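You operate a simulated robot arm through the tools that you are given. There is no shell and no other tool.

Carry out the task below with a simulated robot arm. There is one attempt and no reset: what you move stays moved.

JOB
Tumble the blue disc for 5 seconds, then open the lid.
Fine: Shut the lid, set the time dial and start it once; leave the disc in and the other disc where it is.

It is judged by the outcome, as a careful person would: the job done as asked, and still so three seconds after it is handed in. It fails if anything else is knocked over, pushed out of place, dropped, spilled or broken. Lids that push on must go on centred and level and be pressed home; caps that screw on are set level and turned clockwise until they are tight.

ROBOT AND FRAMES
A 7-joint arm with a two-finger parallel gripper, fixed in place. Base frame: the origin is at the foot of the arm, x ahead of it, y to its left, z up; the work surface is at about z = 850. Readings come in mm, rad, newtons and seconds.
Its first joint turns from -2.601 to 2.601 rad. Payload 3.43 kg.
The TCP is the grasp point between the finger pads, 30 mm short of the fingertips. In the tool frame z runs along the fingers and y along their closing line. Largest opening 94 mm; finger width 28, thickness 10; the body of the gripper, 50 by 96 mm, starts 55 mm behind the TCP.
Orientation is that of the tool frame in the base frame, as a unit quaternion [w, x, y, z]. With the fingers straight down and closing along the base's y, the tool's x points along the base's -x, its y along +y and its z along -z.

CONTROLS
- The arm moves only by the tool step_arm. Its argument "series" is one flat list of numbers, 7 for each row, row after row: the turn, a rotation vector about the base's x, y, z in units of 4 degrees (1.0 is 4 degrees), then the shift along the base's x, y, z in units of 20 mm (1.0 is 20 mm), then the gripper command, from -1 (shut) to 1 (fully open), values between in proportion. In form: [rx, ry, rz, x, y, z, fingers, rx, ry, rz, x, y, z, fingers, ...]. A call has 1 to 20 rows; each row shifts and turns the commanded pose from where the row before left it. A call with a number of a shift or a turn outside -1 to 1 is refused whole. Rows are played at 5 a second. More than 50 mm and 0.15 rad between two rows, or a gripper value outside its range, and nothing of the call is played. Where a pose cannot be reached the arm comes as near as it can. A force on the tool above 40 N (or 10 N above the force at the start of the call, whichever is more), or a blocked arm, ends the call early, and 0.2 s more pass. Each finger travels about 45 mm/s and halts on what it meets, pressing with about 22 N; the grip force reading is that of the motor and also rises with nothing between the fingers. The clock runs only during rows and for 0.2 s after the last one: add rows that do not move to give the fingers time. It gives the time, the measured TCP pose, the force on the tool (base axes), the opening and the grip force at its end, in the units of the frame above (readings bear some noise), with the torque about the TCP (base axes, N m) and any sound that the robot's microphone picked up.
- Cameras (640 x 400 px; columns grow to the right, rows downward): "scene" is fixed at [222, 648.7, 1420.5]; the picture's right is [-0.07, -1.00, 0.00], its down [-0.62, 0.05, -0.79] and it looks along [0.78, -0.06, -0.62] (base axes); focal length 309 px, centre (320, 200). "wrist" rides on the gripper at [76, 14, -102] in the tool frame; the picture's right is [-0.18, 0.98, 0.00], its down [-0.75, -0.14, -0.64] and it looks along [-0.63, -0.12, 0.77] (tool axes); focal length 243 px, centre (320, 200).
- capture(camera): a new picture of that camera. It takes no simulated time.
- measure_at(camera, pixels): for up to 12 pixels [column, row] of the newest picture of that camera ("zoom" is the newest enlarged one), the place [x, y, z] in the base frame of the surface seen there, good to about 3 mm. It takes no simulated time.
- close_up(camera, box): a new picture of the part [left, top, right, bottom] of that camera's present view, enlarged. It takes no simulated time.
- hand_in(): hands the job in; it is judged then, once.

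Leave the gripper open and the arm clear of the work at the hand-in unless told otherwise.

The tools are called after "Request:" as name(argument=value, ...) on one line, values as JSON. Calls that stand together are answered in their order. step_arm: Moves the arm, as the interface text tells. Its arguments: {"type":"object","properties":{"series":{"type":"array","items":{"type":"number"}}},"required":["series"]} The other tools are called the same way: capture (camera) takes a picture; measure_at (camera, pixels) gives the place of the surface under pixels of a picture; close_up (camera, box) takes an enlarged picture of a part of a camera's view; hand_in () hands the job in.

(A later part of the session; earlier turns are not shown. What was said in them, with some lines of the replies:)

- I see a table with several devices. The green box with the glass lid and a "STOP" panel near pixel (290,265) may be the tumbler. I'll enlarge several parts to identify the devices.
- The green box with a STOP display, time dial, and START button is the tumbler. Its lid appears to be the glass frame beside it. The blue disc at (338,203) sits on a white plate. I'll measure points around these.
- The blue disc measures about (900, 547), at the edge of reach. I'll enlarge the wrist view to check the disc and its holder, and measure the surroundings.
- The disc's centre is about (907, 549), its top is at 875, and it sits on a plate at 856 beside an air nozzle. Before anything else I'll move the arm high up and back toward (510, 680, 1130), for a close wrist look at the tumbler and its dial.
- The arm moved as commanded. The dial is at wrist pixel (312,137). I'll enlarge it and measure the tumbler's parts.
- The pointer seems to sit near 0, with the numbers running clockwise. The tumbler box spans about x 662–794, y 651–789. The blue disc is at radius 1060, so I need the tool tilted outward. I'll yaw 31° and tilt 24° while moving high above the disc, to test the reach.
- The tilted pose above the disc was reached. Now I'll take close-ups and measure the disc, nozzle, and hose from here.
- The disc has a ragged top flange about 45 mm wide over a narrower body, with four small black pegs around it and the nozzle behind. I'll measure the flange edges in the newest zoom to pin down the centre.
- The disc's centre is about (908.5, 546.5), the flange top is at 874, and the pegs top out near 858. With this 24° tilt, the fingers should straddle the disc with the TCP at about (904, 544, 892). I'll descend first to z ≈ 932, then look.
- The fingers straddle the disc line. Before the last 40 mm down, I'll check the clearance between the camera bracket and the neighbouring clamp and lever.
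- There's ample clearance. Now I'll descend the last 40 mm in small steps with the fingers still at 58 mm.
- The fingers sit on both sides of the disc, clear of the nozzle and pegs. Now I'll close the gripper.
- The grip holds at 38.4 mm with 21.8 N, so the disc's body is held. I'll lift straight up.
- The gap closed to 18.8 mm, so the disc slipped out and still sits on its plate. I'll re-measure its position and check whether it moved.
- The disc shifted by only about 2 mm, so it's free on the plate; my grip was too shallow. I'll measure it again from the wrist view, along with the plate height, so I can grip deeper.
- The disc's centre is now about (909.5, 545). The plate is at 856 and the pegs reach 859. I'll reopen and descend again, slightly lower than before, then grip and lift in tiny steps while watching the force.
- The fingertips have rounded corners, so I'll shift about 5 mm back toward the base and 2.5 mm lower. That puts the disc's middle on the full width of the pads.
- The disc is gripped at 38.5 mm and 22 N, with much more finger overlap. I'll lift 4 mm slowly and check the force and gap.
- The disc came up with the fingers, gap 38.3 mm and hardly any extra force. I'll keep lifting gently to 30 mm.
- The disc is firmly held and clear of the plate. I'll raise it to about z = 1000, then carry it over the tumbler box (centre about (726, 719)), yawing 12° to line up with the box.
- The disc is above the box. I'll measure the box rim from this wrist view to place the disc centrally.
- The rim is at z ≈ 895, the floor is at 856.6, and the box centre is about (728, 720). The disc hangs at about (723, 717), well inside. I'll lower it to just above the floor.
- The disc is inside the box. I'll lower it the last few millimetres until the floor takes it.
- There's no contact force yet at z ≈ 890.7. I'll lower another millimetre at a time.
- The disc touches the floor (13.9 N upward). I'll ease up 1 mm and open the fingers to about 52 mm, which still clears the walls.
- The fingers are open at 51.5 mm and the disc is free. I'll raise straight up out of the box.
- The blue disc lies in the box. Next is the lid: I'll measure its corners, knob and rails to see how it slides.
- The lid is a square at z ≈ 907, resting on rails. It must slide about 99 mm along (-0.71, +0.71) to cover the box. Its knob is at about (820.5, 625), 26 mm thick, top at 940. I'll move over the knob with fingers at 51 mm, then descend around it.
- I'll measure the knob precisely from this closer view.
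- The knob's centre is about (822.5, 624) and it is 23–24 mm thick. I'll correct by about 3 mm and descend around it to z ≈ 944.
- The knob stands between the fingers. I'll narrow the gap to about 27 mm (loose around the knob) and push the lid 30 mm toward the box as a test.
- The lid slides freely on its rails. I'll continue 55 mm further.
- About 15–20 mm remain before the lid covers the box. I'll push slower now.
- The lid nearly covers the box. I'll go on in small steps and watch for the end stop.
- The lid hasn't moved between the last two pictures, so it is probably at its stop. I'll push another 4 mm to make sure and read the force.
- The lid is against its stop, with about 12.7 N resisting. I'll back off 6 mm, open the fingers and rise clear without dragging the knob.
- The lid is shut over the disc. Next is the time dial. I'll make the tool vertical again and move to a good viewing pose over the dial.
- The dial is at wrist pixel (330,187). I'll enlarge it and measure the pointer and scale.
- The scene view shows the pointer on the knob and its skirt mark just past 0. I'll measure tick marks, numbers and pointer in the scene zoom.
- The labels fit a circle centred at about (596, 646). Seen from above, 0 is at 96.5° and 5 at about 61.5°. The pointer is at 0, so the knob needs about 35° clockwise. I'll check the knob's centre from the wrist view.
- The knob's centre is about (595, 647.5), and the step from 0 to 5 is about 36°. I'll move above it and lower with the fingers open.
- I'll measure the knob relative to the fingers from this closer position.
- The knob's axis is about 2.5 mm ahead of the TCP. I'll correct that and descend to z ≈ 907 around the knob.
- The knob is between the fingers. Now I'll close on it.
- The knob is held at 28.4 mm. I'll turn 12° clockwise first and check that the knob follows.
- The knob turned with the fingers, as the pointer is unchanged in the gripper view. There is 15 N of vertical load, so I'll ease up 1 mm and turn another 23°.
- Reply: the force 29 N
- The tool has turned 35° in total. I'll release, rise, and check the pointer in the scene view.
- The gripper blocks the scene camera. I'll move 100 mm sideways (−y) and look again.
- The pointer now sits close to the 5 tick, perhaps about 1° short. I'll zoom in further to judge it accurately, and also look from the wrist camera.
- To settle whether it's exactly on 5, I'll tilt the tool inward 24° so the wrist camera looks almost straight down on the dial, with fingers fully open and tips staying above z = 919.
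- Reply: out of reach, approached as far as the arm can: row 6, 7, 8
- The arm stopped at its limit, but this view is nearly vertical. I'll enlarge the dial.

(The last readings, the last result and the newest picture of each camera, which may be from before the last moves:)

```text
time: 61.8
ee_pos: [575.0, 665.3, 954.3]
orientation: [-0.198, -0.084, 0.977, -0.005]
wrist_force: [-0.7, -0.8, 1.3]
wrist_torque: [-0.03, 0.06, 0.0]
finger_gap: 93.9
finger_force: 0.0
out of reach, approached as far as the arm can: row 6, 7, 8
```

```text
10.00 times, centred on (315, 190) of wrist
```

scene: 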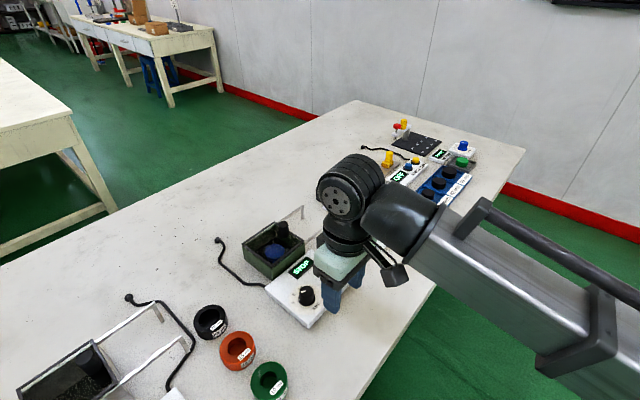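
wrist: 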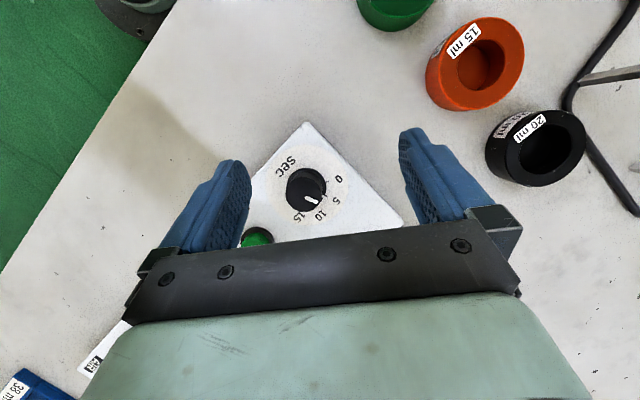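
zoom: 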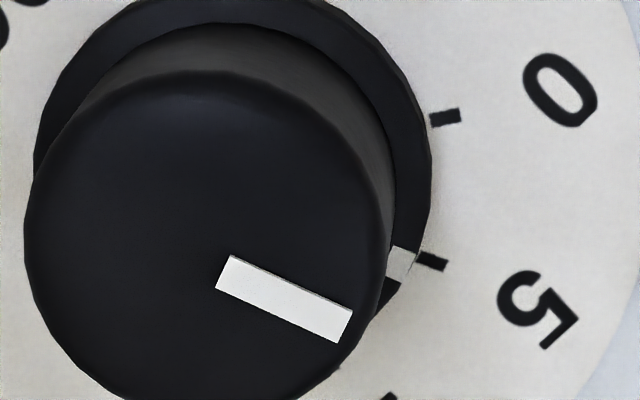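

This near-vertical view shows the knob's skirt mark lined up with the 5 tick to within half a degree, so the dial is set to 5. Next I'll bring the tool upright again and close the fingers for pressing START.

Request:
step_arm(series=[0.13, -0.739, 0, 0, 0, 0.2, 0, 0.13, -0.739, 0, 0, 0, 0.2, -0.5, 0.13, -0.739, 0, 0, 0, 0.2, -1, 0.13, -0.739, 0, 0, 0, 0.2, -1, 0.13, -0.739, 0, 0, 0, 0, -1, 0.13, -0.739, 0, 0, 0, 0, -1, 0.13, -0.739, 0, 0, 0, 0, -1, 0.13, -0.739, 0, 0, 0, 0, -1, 0, 0, 0, 0, 0, 0, -1])

Request:
capture(camera="wrist")

Request:
close_up(camera="scene", box=[220, 170, 380, 320])

```text
time: 63.8
ee_pos: [575.0, 666.8, 969.2]
orientation: [0.001, -0.089, 0.996, 0.0]
wrist_force: [-0.2, -0.6, 1.0]
wrist_torque: [0.01, 0.03, 0.05]
finger_gap: 0.0
finger_force: 22.1
```

```text
taken
```

wrist: 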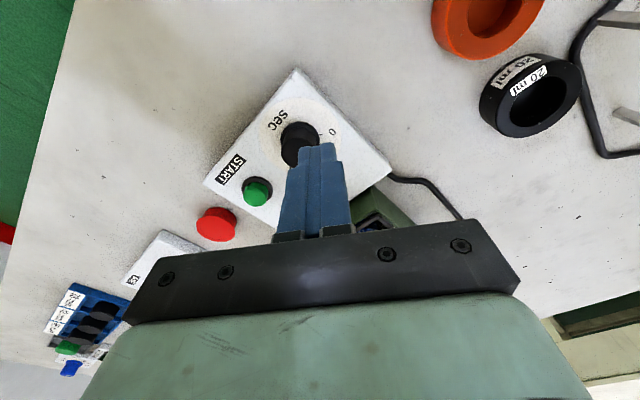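

```text
2.67 times, centred on (300, 245) of scene
```

zoom: 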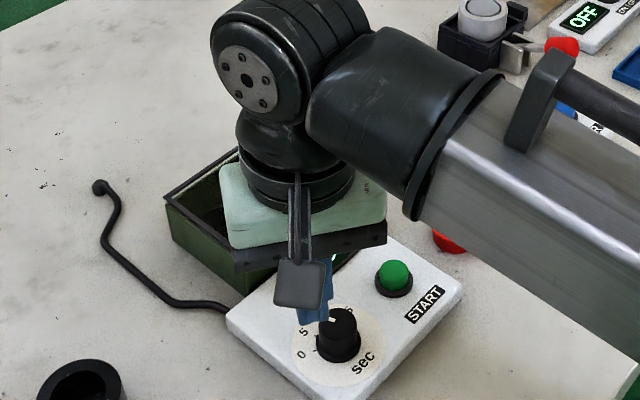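

The tool is upright at (575, 667, 969) with the fingers closed. I'll measure the START button.

Request:
close_up(camera="wrist", box=[230, 165, 290, 215])

Request:
measure_at(camera="wrist", pixels=[[257, 194], [249, 194], [265, 194], [257, 186], [257, 202], [243, 185], [270, 198]])

Request:
close_up(camera="scene", box=[317, 260, 341, 285])

Request:
measure_at(camera="zoom", pixels=[[320, 150], [320, 120], [320, 185], [250, 160], [380, 160], [320, 300]])

```text
8.00 times, centred on (260, 190) of wrist
```

zoom: 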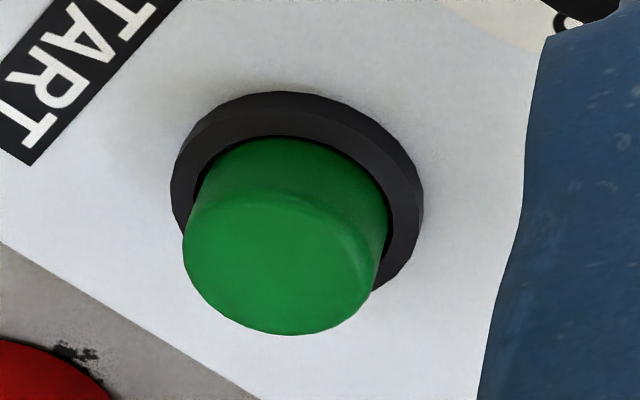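

```text
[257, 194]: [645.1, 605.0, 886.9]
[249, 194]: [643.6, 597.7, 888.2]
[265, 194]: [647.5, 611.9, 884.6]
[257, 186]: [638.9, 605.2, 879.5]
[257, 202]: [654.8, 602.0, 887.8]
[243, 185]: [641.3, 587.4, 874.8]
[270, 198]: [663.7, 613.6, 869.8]
```

```text
16.00 times, centred on (329, 272) of scene
```

zoom: 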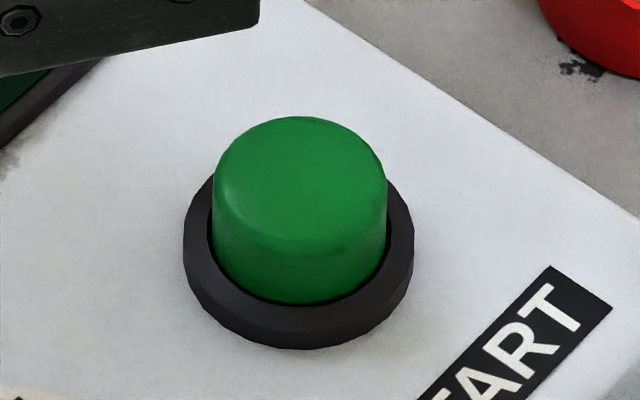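

```text
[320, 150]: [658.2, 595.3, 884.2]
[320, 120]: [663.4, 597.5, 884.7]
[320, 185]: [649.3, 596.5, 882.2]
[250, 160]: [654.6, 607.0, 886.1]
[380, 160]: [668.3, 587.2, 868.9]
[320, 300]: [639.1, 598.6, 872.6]
```

The START button's centre is about (649.5, 601), its top at z ≈ 886, 22 mm wide. I'll move over it and lower to about 10 mm above it.

Request:
step_arm(series=[0, 0, 0, 0.93, -0.8225, 0, -1, 0, 0, 0, 0.93, -0.8225, 0, -1, 0, 0, 0, 0.93, -0.8225, 0, -1, 0, 0, 0, 0.93, -0.8225, 0, -1, 0, 0, 0, 0, 0, -0.9, -1, 0, 0, 0, 0, 0, -0.9, -1, 0, 0, 0, 0, 0, -0.3, -1, 0, 0, 0, 0, 0, 0, -1])

Request:
capture(camera="wrist")

Request:
close_up(camera="scene", box=[270, 220, 370, 310])

```text
time: 65.6
ee_pos: [647.6, 600.3, 926.1]
orientation: [0.0, -0.088, 0.996, 0.001]
wrist_force: [-1.0, -0.1, -0.5]
wrist_torque: [0.01, 0.0, 0.0]
finger_gap: 0.1
finger_force: 21.8
```

```text
taken
```

wrist: 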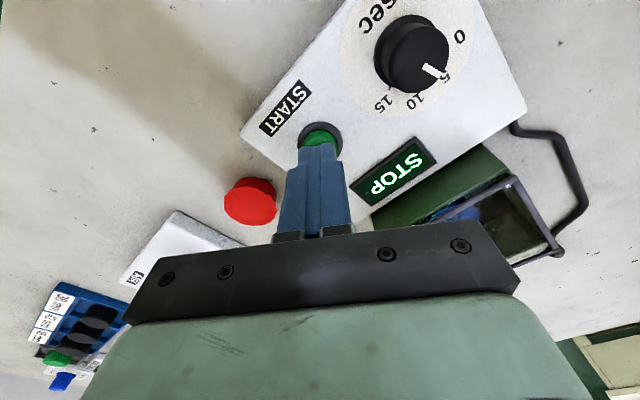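

```text
4.44 times, centred on (320, 265) of scene
```

zoom: 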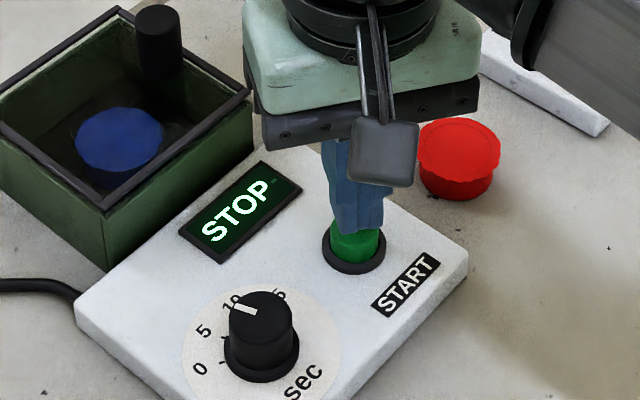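

The closed fingertips are centred over START. I'll press down slowly, up to about 5 mm past contact.

Request:
step_arm(series=[0, 0, 0, 0, 0, -0.25, -1, 0, 0, 0, 0, 0, -0.15, -1, 0, 0, 0, 0, 0, -0.1, -1, 0, 0, 0, 0, 0, -0.1, -1, 0, 0, 0, 0, 0, -0.1, -1])

Request:
close_up(camera="scene", box=[220, 200, 370, 310])

```text
time: 66.8
ee_pos: [647.7, 600.5, 914.2]
orientation: [0.0, -0.089, 0.996, 0.001]
wrist_force: [0.2, 1.1, 2.2]
wrist_torque: [0.0, 0.03, 0.03]
finger_gap: 0.0
finger_force: 22.2
```

```text
3.64 times, centred on (295, 255) of scene
```

zoom: 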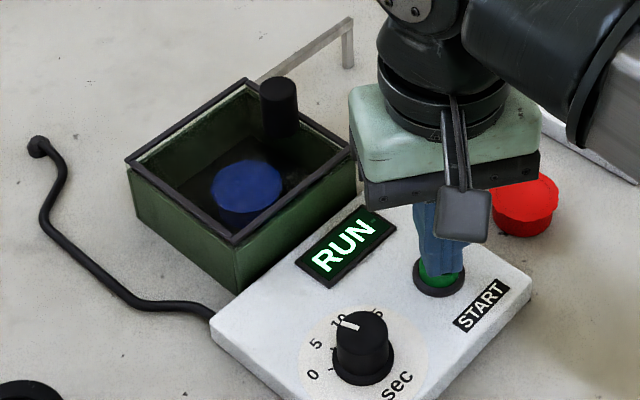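

The display shows RUN. I'll release the button by rising and wait while it runs.

Request:
step_arm(series=[0, 0, 0, 0, 0, 0.5, -1, 0, 0, 0, 0, 0, 1, -1, 0, 0, 0, 0, 0, 1, -1, 0, 0, 0, 0, 0, 1, -1, 0, 0, 0, 0, 0, 1, -1])

Request:
close_up(camera="scene", box=[220, 200, 370, 310])

```text
time: 68.0
ee_pos: [647.2, 599.6, 1002.7]
orientation: [0.0, -0.089, 0.996, 0.001]
wrist_force: [0.2, 0.2, -0.1]
wrist_torque: [0.0, 0.02, 0.02]
finger_gap: 0.0
finger_force: 22.0
```

```text
3.64 times, centred on (295, 255) of scene
```

zoom: 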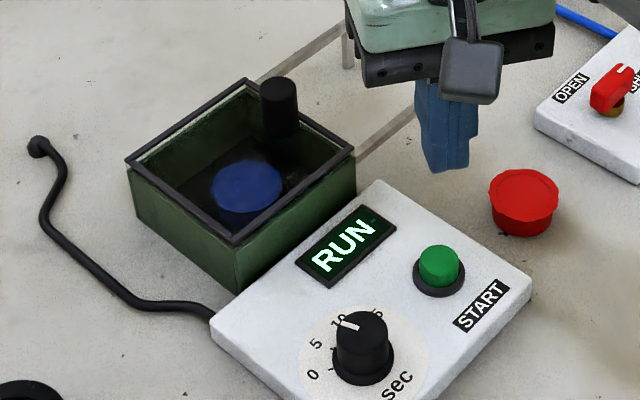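

It's running. While it runs I'll yaw and move toward the lid without touching it, checking the display on the way.

Request:
step_arm(series=[0, 0, 0.972, 0.278, 0.244, 0.05, 0.1, 0, 0, 0.972, 0.278, 0.244, 0.05, 0.1, 0, 0, 0.972, 0.278, 0.244, 0.05, 0.1, 0, 0, 0.972, 0.278, 0.244, 0.05, 0.1, 0, 0, 0.972, 0.278, 0.244, 0.05, 0.1])

Request:
close_up(camera="scene", box=[220, 200, 370, 310])

Request:
step_arm(series=[0, 0, 0.972, 0.278, 0.244, 0.05, 0.1, 0, 0, 0.972, 0.278, 0.244, 0.05, 0.1, 0, 0, 0.972, 0.278, 0.244, 0.05, 0.1, 0, 0, 0.972, 0.278, 0.244, 0.05, 0.1])

Request:
close_up(camera="scene", box=[220, 200, 370, 310])

```text
time: 69.2
ee_pos: [674.9, 624.6, 1008.7]
orientation: [-0.001, -0.256, 0.967, 0.0]
wrist_force: [0.2, 0.3, -0.4]
wrist_torque: [0.01, -0.04, -0.01]
finger_gap: 51.8
finger_force: 0.0
```

```text
3.64 times, centred on (295, 255) of scene
```

zoom: 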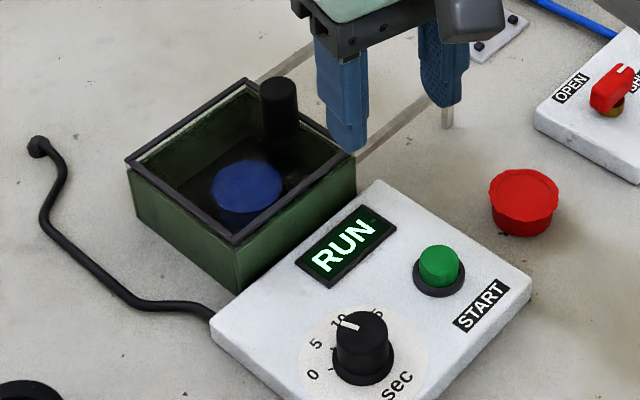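

```text
time: 70.2
ee_pos: [698.1, 644.8, 1011.7]
orientation: [-0.001, -0.385, 0.923, 0.001]
wrist_force: [0.0, -0.4, 0.2]
wrist_torque: [0.0, -0.03, 0.03]
finger_gap: 51.6
finger_force: 0.1
```

```text
3.64 times, centred on (295, 255) of scene
```

zoom: 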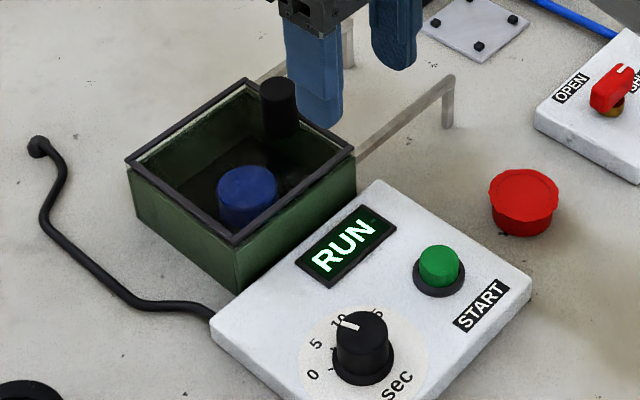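

It's still running, and the disc's ragged flange already looks gone. I'll continue tilting toward the lid knob while it finishes.

Request:
step_arm(series=[0.471, -0.471, 0, 0.278, 0.244, 0.05, 0.1, 0.471, -0.471, 0, 0.278, 0.244, 0.05, 0.1, 0.471, -0.471, 0, 0.278, 0.244, 0.05, 0.1])

Request:
close_up(camera="scene", box=[220, 200, 370, 310])

Request:
step_arm(series=[0.471, -0.471, 0, 0.278, 0.244, 0.05, 0.1, 0.471, -0.471, 0, 0.278, 0.244, 0.05, 0.1])

Request:
close_up(camera="scene", box=[220, 200, 370, 310])

Request:
step_arm(series=[0.471, -0.471, 0, 0.278, 0.244, 0.05, 0.1, 0.471, -0.471, 0, 0.278, 0.244, 0.05, 0.1, 0.471, -0.471, 0, 0.278, 0.244, 0.05, 0.1, 0.471, -0.471, 0, 0.278, 0.244, 0.05, 0.1])

Request:
close_up(camera="scene", box=[220, 200, 370, 310])

```text
time: 71.0
ee_pos: [716.2, 660.8, 1015.8]
orientation: [0.066, -0.383, 0.921, 0.027]
wrist_force: [-0.2, 0.2, 0.7]
wrist_torque: [0.0, -0.03, -0.02]
finger_gap: 51.7
finger_force: 0.1
```

```text
3.64 times, centred on (295, 255) of scene
```

zoom: 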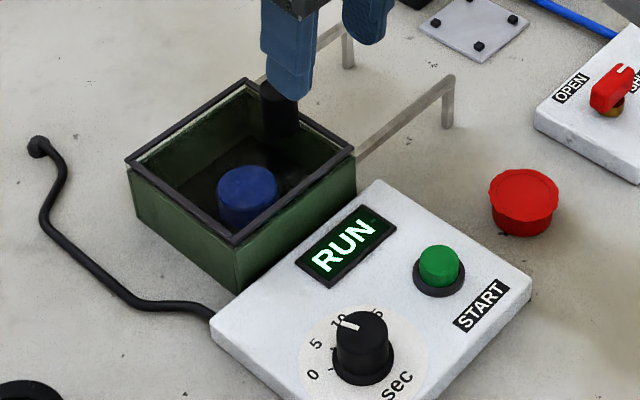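

```text
time: 71.6
ee_pos: [726.8, 670.5, 1017.7]
orientation: [0.108, -0.382, 0.917, 0.045]
wrist_force: [-0.2, -0.5, 0.0]
wrist_torque: [-0.02, 0.02, 0.04]
finger_gap: 51.8
finger_force: 0.0
```

```text
3.64 times, centred on (295, 255) of scene
```

zoom: 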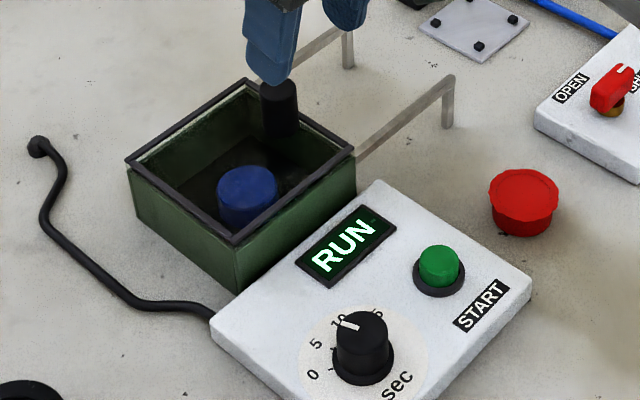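

```text
time: 72.6
ee_pos: [750.1, 688.7, 1022.0]
orientation: [0.192, -0.376, 0.903, 0.079]
wrist_force: [0.3, 0.6, -0.9]
wrist_torque: [0.01, 0.01, 0.02]
finger_gap: 51.4
finger_force: 0.0
```

```text
3.64 times, centred on (295, 255) of scene
```

zoom: 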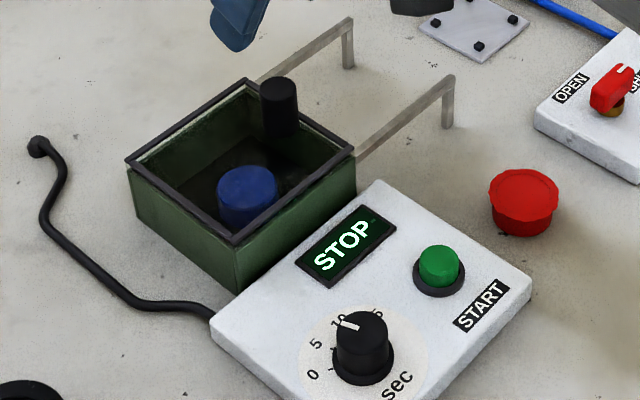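

The display shows STOP again after about 5 s, and the disc's burr is gone. Next I'll measure the lid knob from the wrist camera to open the lid.

Request:
capture(camera="wrist")

Request:
close_up(camera="wrist", box=[260, 20, 420, 130])

```text
taken
```

wrist: 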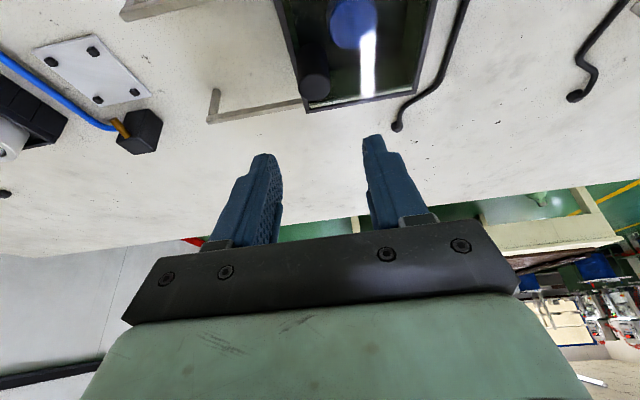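

```text
3.64 times, centred on (340, 75) of wrist
```

zoom: 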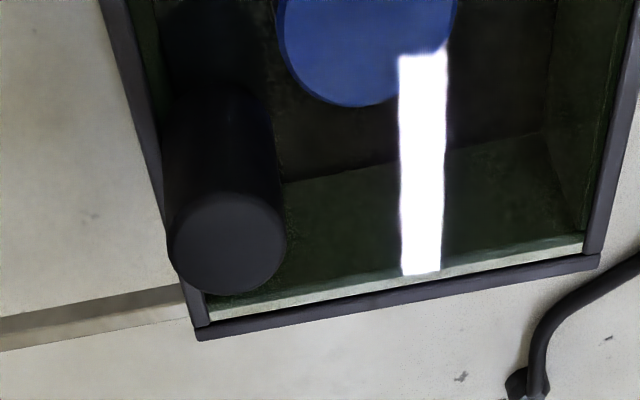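

Request:
measure_at(camera="zoom", pixels=[[230, 245], [180, 245], [278, 245], [230, 285], [230, 200], [205, 330], [590, 262]])

Request:
step_arm(series=[0, 0, 0, 0, 0, 0, 0.1])

```text
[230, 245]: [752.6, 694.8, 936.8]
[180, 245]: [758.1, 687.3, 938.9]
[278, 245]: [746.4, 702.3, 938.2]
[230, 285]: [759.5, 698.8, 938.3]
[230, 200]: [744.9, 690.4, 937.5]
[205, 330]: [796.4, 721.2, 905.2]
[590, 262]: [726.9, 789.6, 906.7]
```

```text
time: 73.0
ee_pos: [749.2, 690.1, 1021.5]
orientation: [0.192, -0.376, 0.903, 0.08]
wrist_force: [-0.5, 0.2, 0.4]
wrist_torque: [-0.02, 0.06, -0.02]
finger_gap: 51.6
finger_force: 0.0
```

The knob's centre is (752.3, 694.8). I'll adjust 2 mm and descend around it to z ≈ 943, then narrow the fingers loosely.

Request:
step_arm(series=[0, 0, 0, -0.1, 0, -0.9, 0.1, 0, 0, 0, 0, 0, -0.9, 0.1, 0, 0, 0, 0, 0, -0.9, 0.1, 0, 0, 0, 0, 0, -0.9, 0.1, 0, 0, 0, 0, 0, -0.3, 0.1, 0, 0, 0, 0, 0, 0, 0.1])

Request:
capture(camera="wrist")

Request:
close_up(camera="scene", box=[230, 180, 350, 280])

```text
time: 74.4
ee_pos: [749.8, 689.3, 943.2]
orientation: [0.192, -0.376, 0.903, 0.08]
wrist_force: [0.2, 1.0, 0.4]
wrist_torque: [0.0, -0.02, 0.03]
finger_gap: 51.9
finger_force: 0.0
```

```text
taken
```

wrist: 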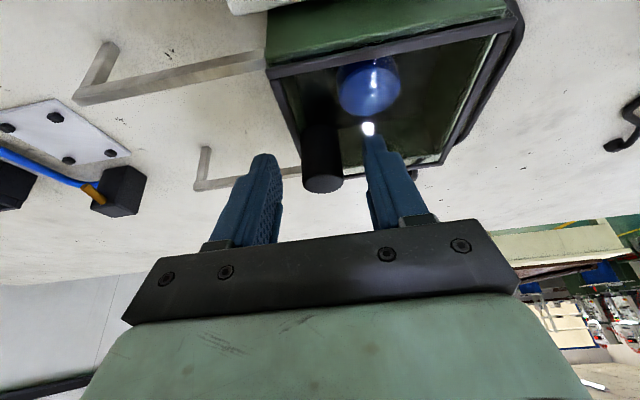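

```text
4.00 times, centred on (290, 230) of scene
```

zoom: 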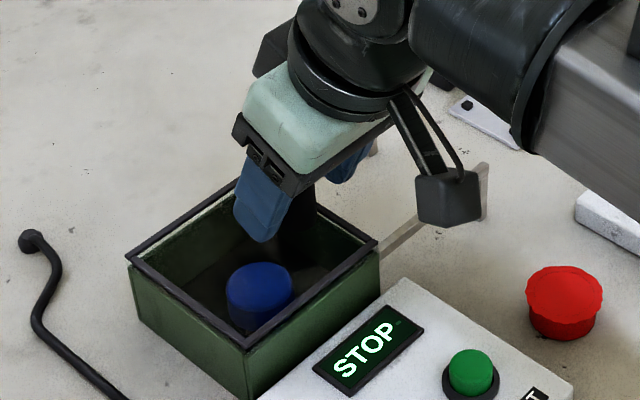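

The knob is between the fingers. I'll narrow to about 27 mm and slide the lid open along (+0.71, −0.71), 70 mm first.

Request:
step_arm(series=[0, 0, 0, 0, 0, 0, -0.42, 0, 0, 0, 0, 0, 0, -0.42, 0, 0, 0, 0, 0, 0, -0.42, 0, 0, 0, 0.2, -0.2, 0, -0.42, 0, 0, 0, 0.35, -0.35, 0, -0.42, 0, 0, 0, 0.4, -0.4, 0, -0.42, 0, 0, 0, 0.4, -0.4, 0, -0.42, 0, 0, 0, 0.4, -0.4, 0, -0.42, 0, 0, 0, 0.4, -0.4, 0, -0.42, 0, 0, 0, 0.35, -0.35, 0, -0.42, 0, 0, 0, 0, 0, 0, -0.42])

Request:
capture(camera="wrist")

Request:
close_up(camera="scene", box=[230, 170, 370, 280])

```text
time: 76.8
ee_pos: [798.3, 638.8, 943.9]
orientation: [0.192, -0.376, 0.903, 0.08]
wrist_force: [0.0, -0.3, 0.7]
wrist_torque: [-0.04, 0.02, -0.02]
finger_gap: 27.4
finger_force: 0.1
```

```text
taken
```

wrist: 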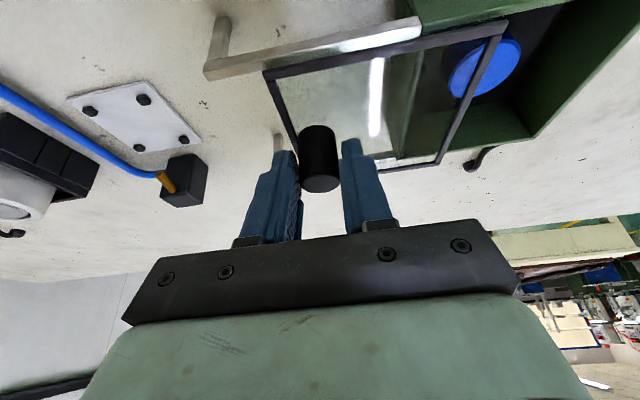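

```text
3.64 times, centred on (300, 225) of scene
```

zoom: 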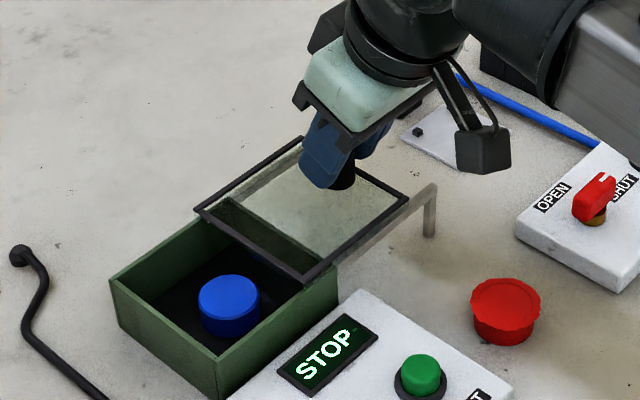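

The lid slides open smoothly. I'll continue the remaining stretch more slowly.

Request:
step_arm(series=[0, 0, 0, 0.3, -0.3, 0, -0.42, 0, 0, 0, 0.3, -0.3, 0, -0.42, 0, 0, 0, 0.2, -0.2, 0, -0.42, 0, 0, 0, 0.1, -0.1, 0, -0.42, 0, 0, 0, 0, 0, 0, -0.42])

Request:
capture(camera="wrist")

Request:
close_up(camera="scene", box=[230, 170, 370, 280])

```text
time: 78.0
ee_pos: [817.4, 621.4, 945.5]
orientation: [0.192, -0.376, 0.903, 0.08]
wrist_force: [0.0, -1.3, 0.3]
wrist_torque: [-0.05, 0.0, -0.02]
finger_gap: 28.1
finger_force: 0.8
```

```text
taken
```

wrist: 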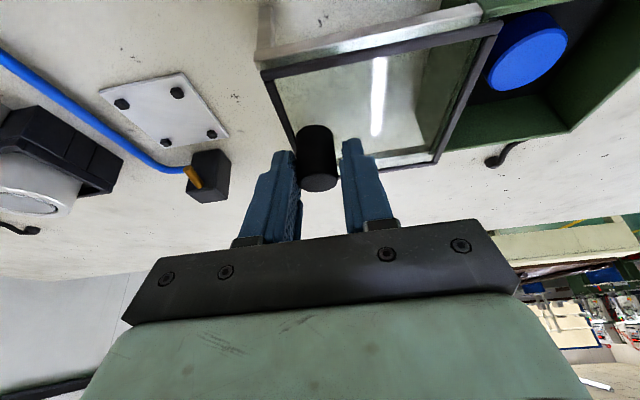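

```text
3.64 times, centred on (300, 225) of scene
```

zoom: 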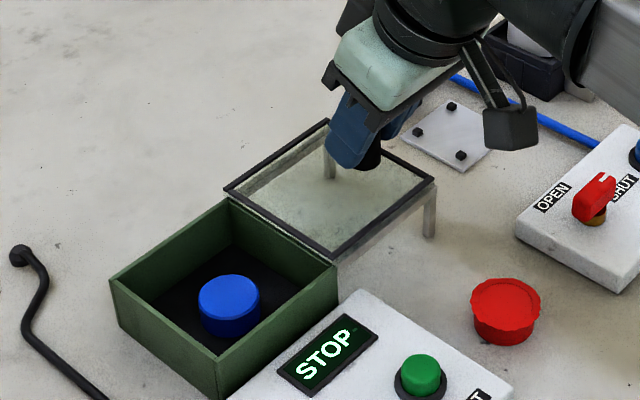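

The lid is nearly fully open. I'll measure the knob and lid edge against the original open position.

Request:
measure_at(camera="wrist", pixels=[[319, 184], [497, 27], [433, 162], [262, 76]])

Request:
close_up(camera="wrist", box=[240, 100, 400, 220])

```text
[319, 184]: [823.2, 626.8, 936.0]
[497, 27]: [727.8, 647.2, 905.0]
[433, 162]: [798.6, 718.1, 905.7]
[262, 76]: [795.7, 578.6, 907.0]
```

```text
3.33 times, centred on (320, 160) of wrist
```

zoom: 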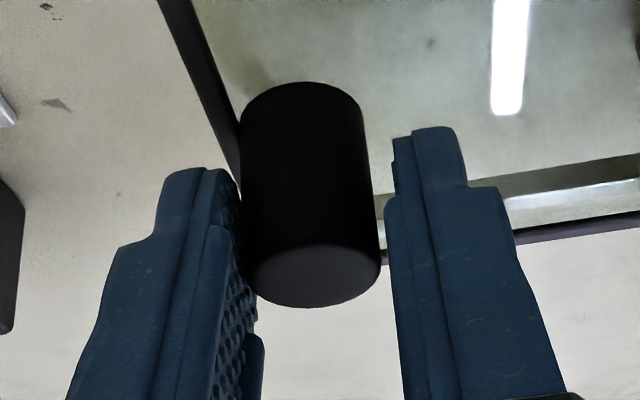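

The lid is back at its original open position: the corners read (728,647), (799,718) and (796,579). I'll nudge 3 mm more to confirm the end stop.

Request:
step_arm(series=[0, 0, 0, 0.05, -0.05, 0, -0.42, 0, 0, 0, 0.05, -0.05, 0, -0.42, 0, 0, 0, 0, 0, 0, -0.42])

Request:
capture(camera="wrist")

```text
time: 78.8
ee_pos: [817.7, 619.1, 945.8]
orientation: [0.192, -0.375, 0.903, 0.08]
wrist_force: [0.6, -0.6, -0.6]
wrist_torque: [0.0, -0.03, 0.01]
finger_gap: 27.0
finger_force: 0.2
```

```text
taken
```

wrist: 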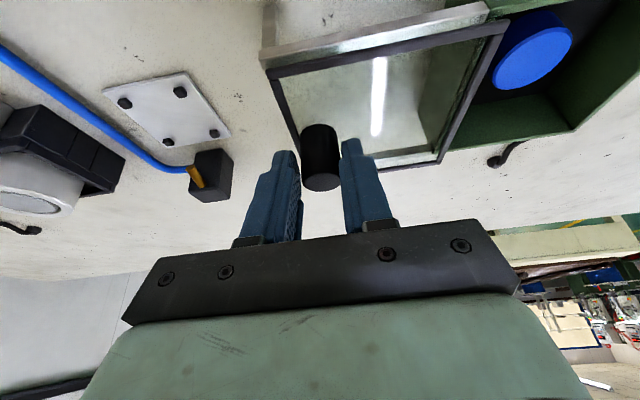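

The knob stayed put while the fingers advanced, so the lid is at its open stop. I'll open the fingers and rise clear.

Request:
step_arm(series=[0, 0, 0, 0, 0, 0, 0.1, 0, 0, 0, 0, 0, 0, 0.1, 0, 0, 0, 0, 0, 0, 0.1, 0, 0, 0, 0, 0, 0.4, 0.1, 0, 0, 0, 0, 0, 0.9, 0.1, 0, 0, 0, 0, 0, 1, 0.1, 0, 0, 0, 0, 0, 1, 0.1, 0, 0, 0, 0, 0, 1, 0.1, 0, 0, 0, 0, 0, 1, 0.1, 0, 0, 0, -0.5, -0.5, 1, 0.5, 0, 0, 0, -0.8, -0.8, 1, 1, 0, 0, 0, -1, -1, 0.5, 1, 0, 0, 0, -1, -1, 0, 1, 0, 0, 0, -1, -1, 0, 1, 0, 0, 0, -1, -1, 0, 1])

Request:
capture(camera="scene")

Request:
close_up(camera="scene", box=[210, 180, 370, 330])

Request:
capture(camera="wrist")

```text
time: 82.0
ee_pos: [711.4, 512.4, 1100.3]
orientation: [0.191, -0.375, 0.904, 0.079]
wrist_force: [-0.1, 0.1, 1.1]
wrist_torque: [-0.03, 0.01, -0.02]
finger_gap: 94.0
finger_force: 0.1
```

```text
taken
```

scene: 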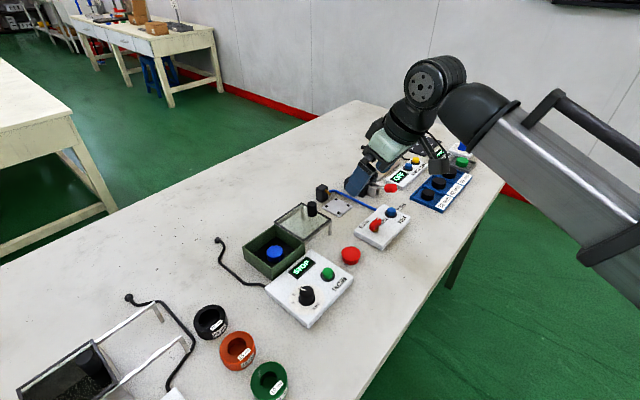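

```text
2.67 times, centred on (290, 255) of scene
```

zoom: 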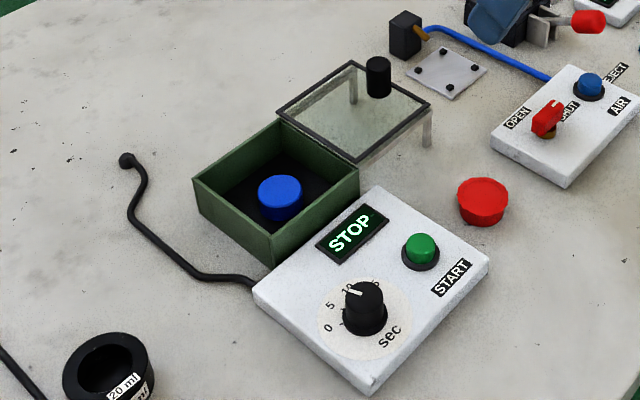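

```text
taken
```

wrist: 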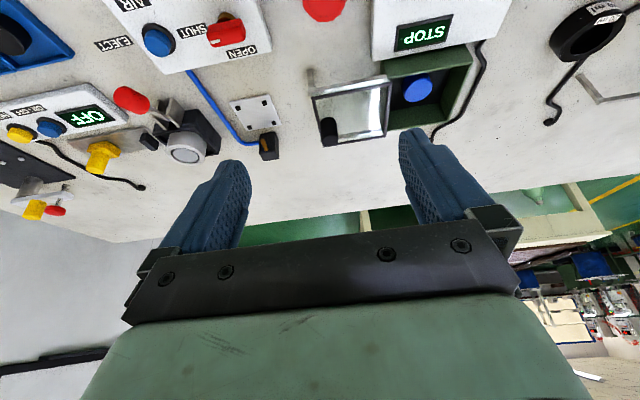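

The display reads STOP and the lid is fully open. The deburred blue disc lies in the box, the red disc hasn't moved, the arm is clear and the gripper is open. I'm handing the job in.

Request:
hand_in()

```text
The job is handed in.
```

I put the blue disc in the tumbler, ran it for about 5 seconds with the lid shut, and opened the lid again. I then handed the job in.

- **Disc:** it's still in the box, and its ragged edge is gone. On the first try it slipped out of the fingers and shifted about 2 mm on its plate. The second grip held, and I set it down inside the box.
- **Dial and start:** I turned the dial clockwise from 0 to the 5 mark, within about half a degree. I pressed START once. The display changed from RUN back to STOP about 5 seconds later.
- **Lid:** it slid shut to its stop before the run and is now back at its fully open position.
- **Everything else:** the red disc is where it was, and I saw nothing else out of place. The arm is clear with the gripper open.
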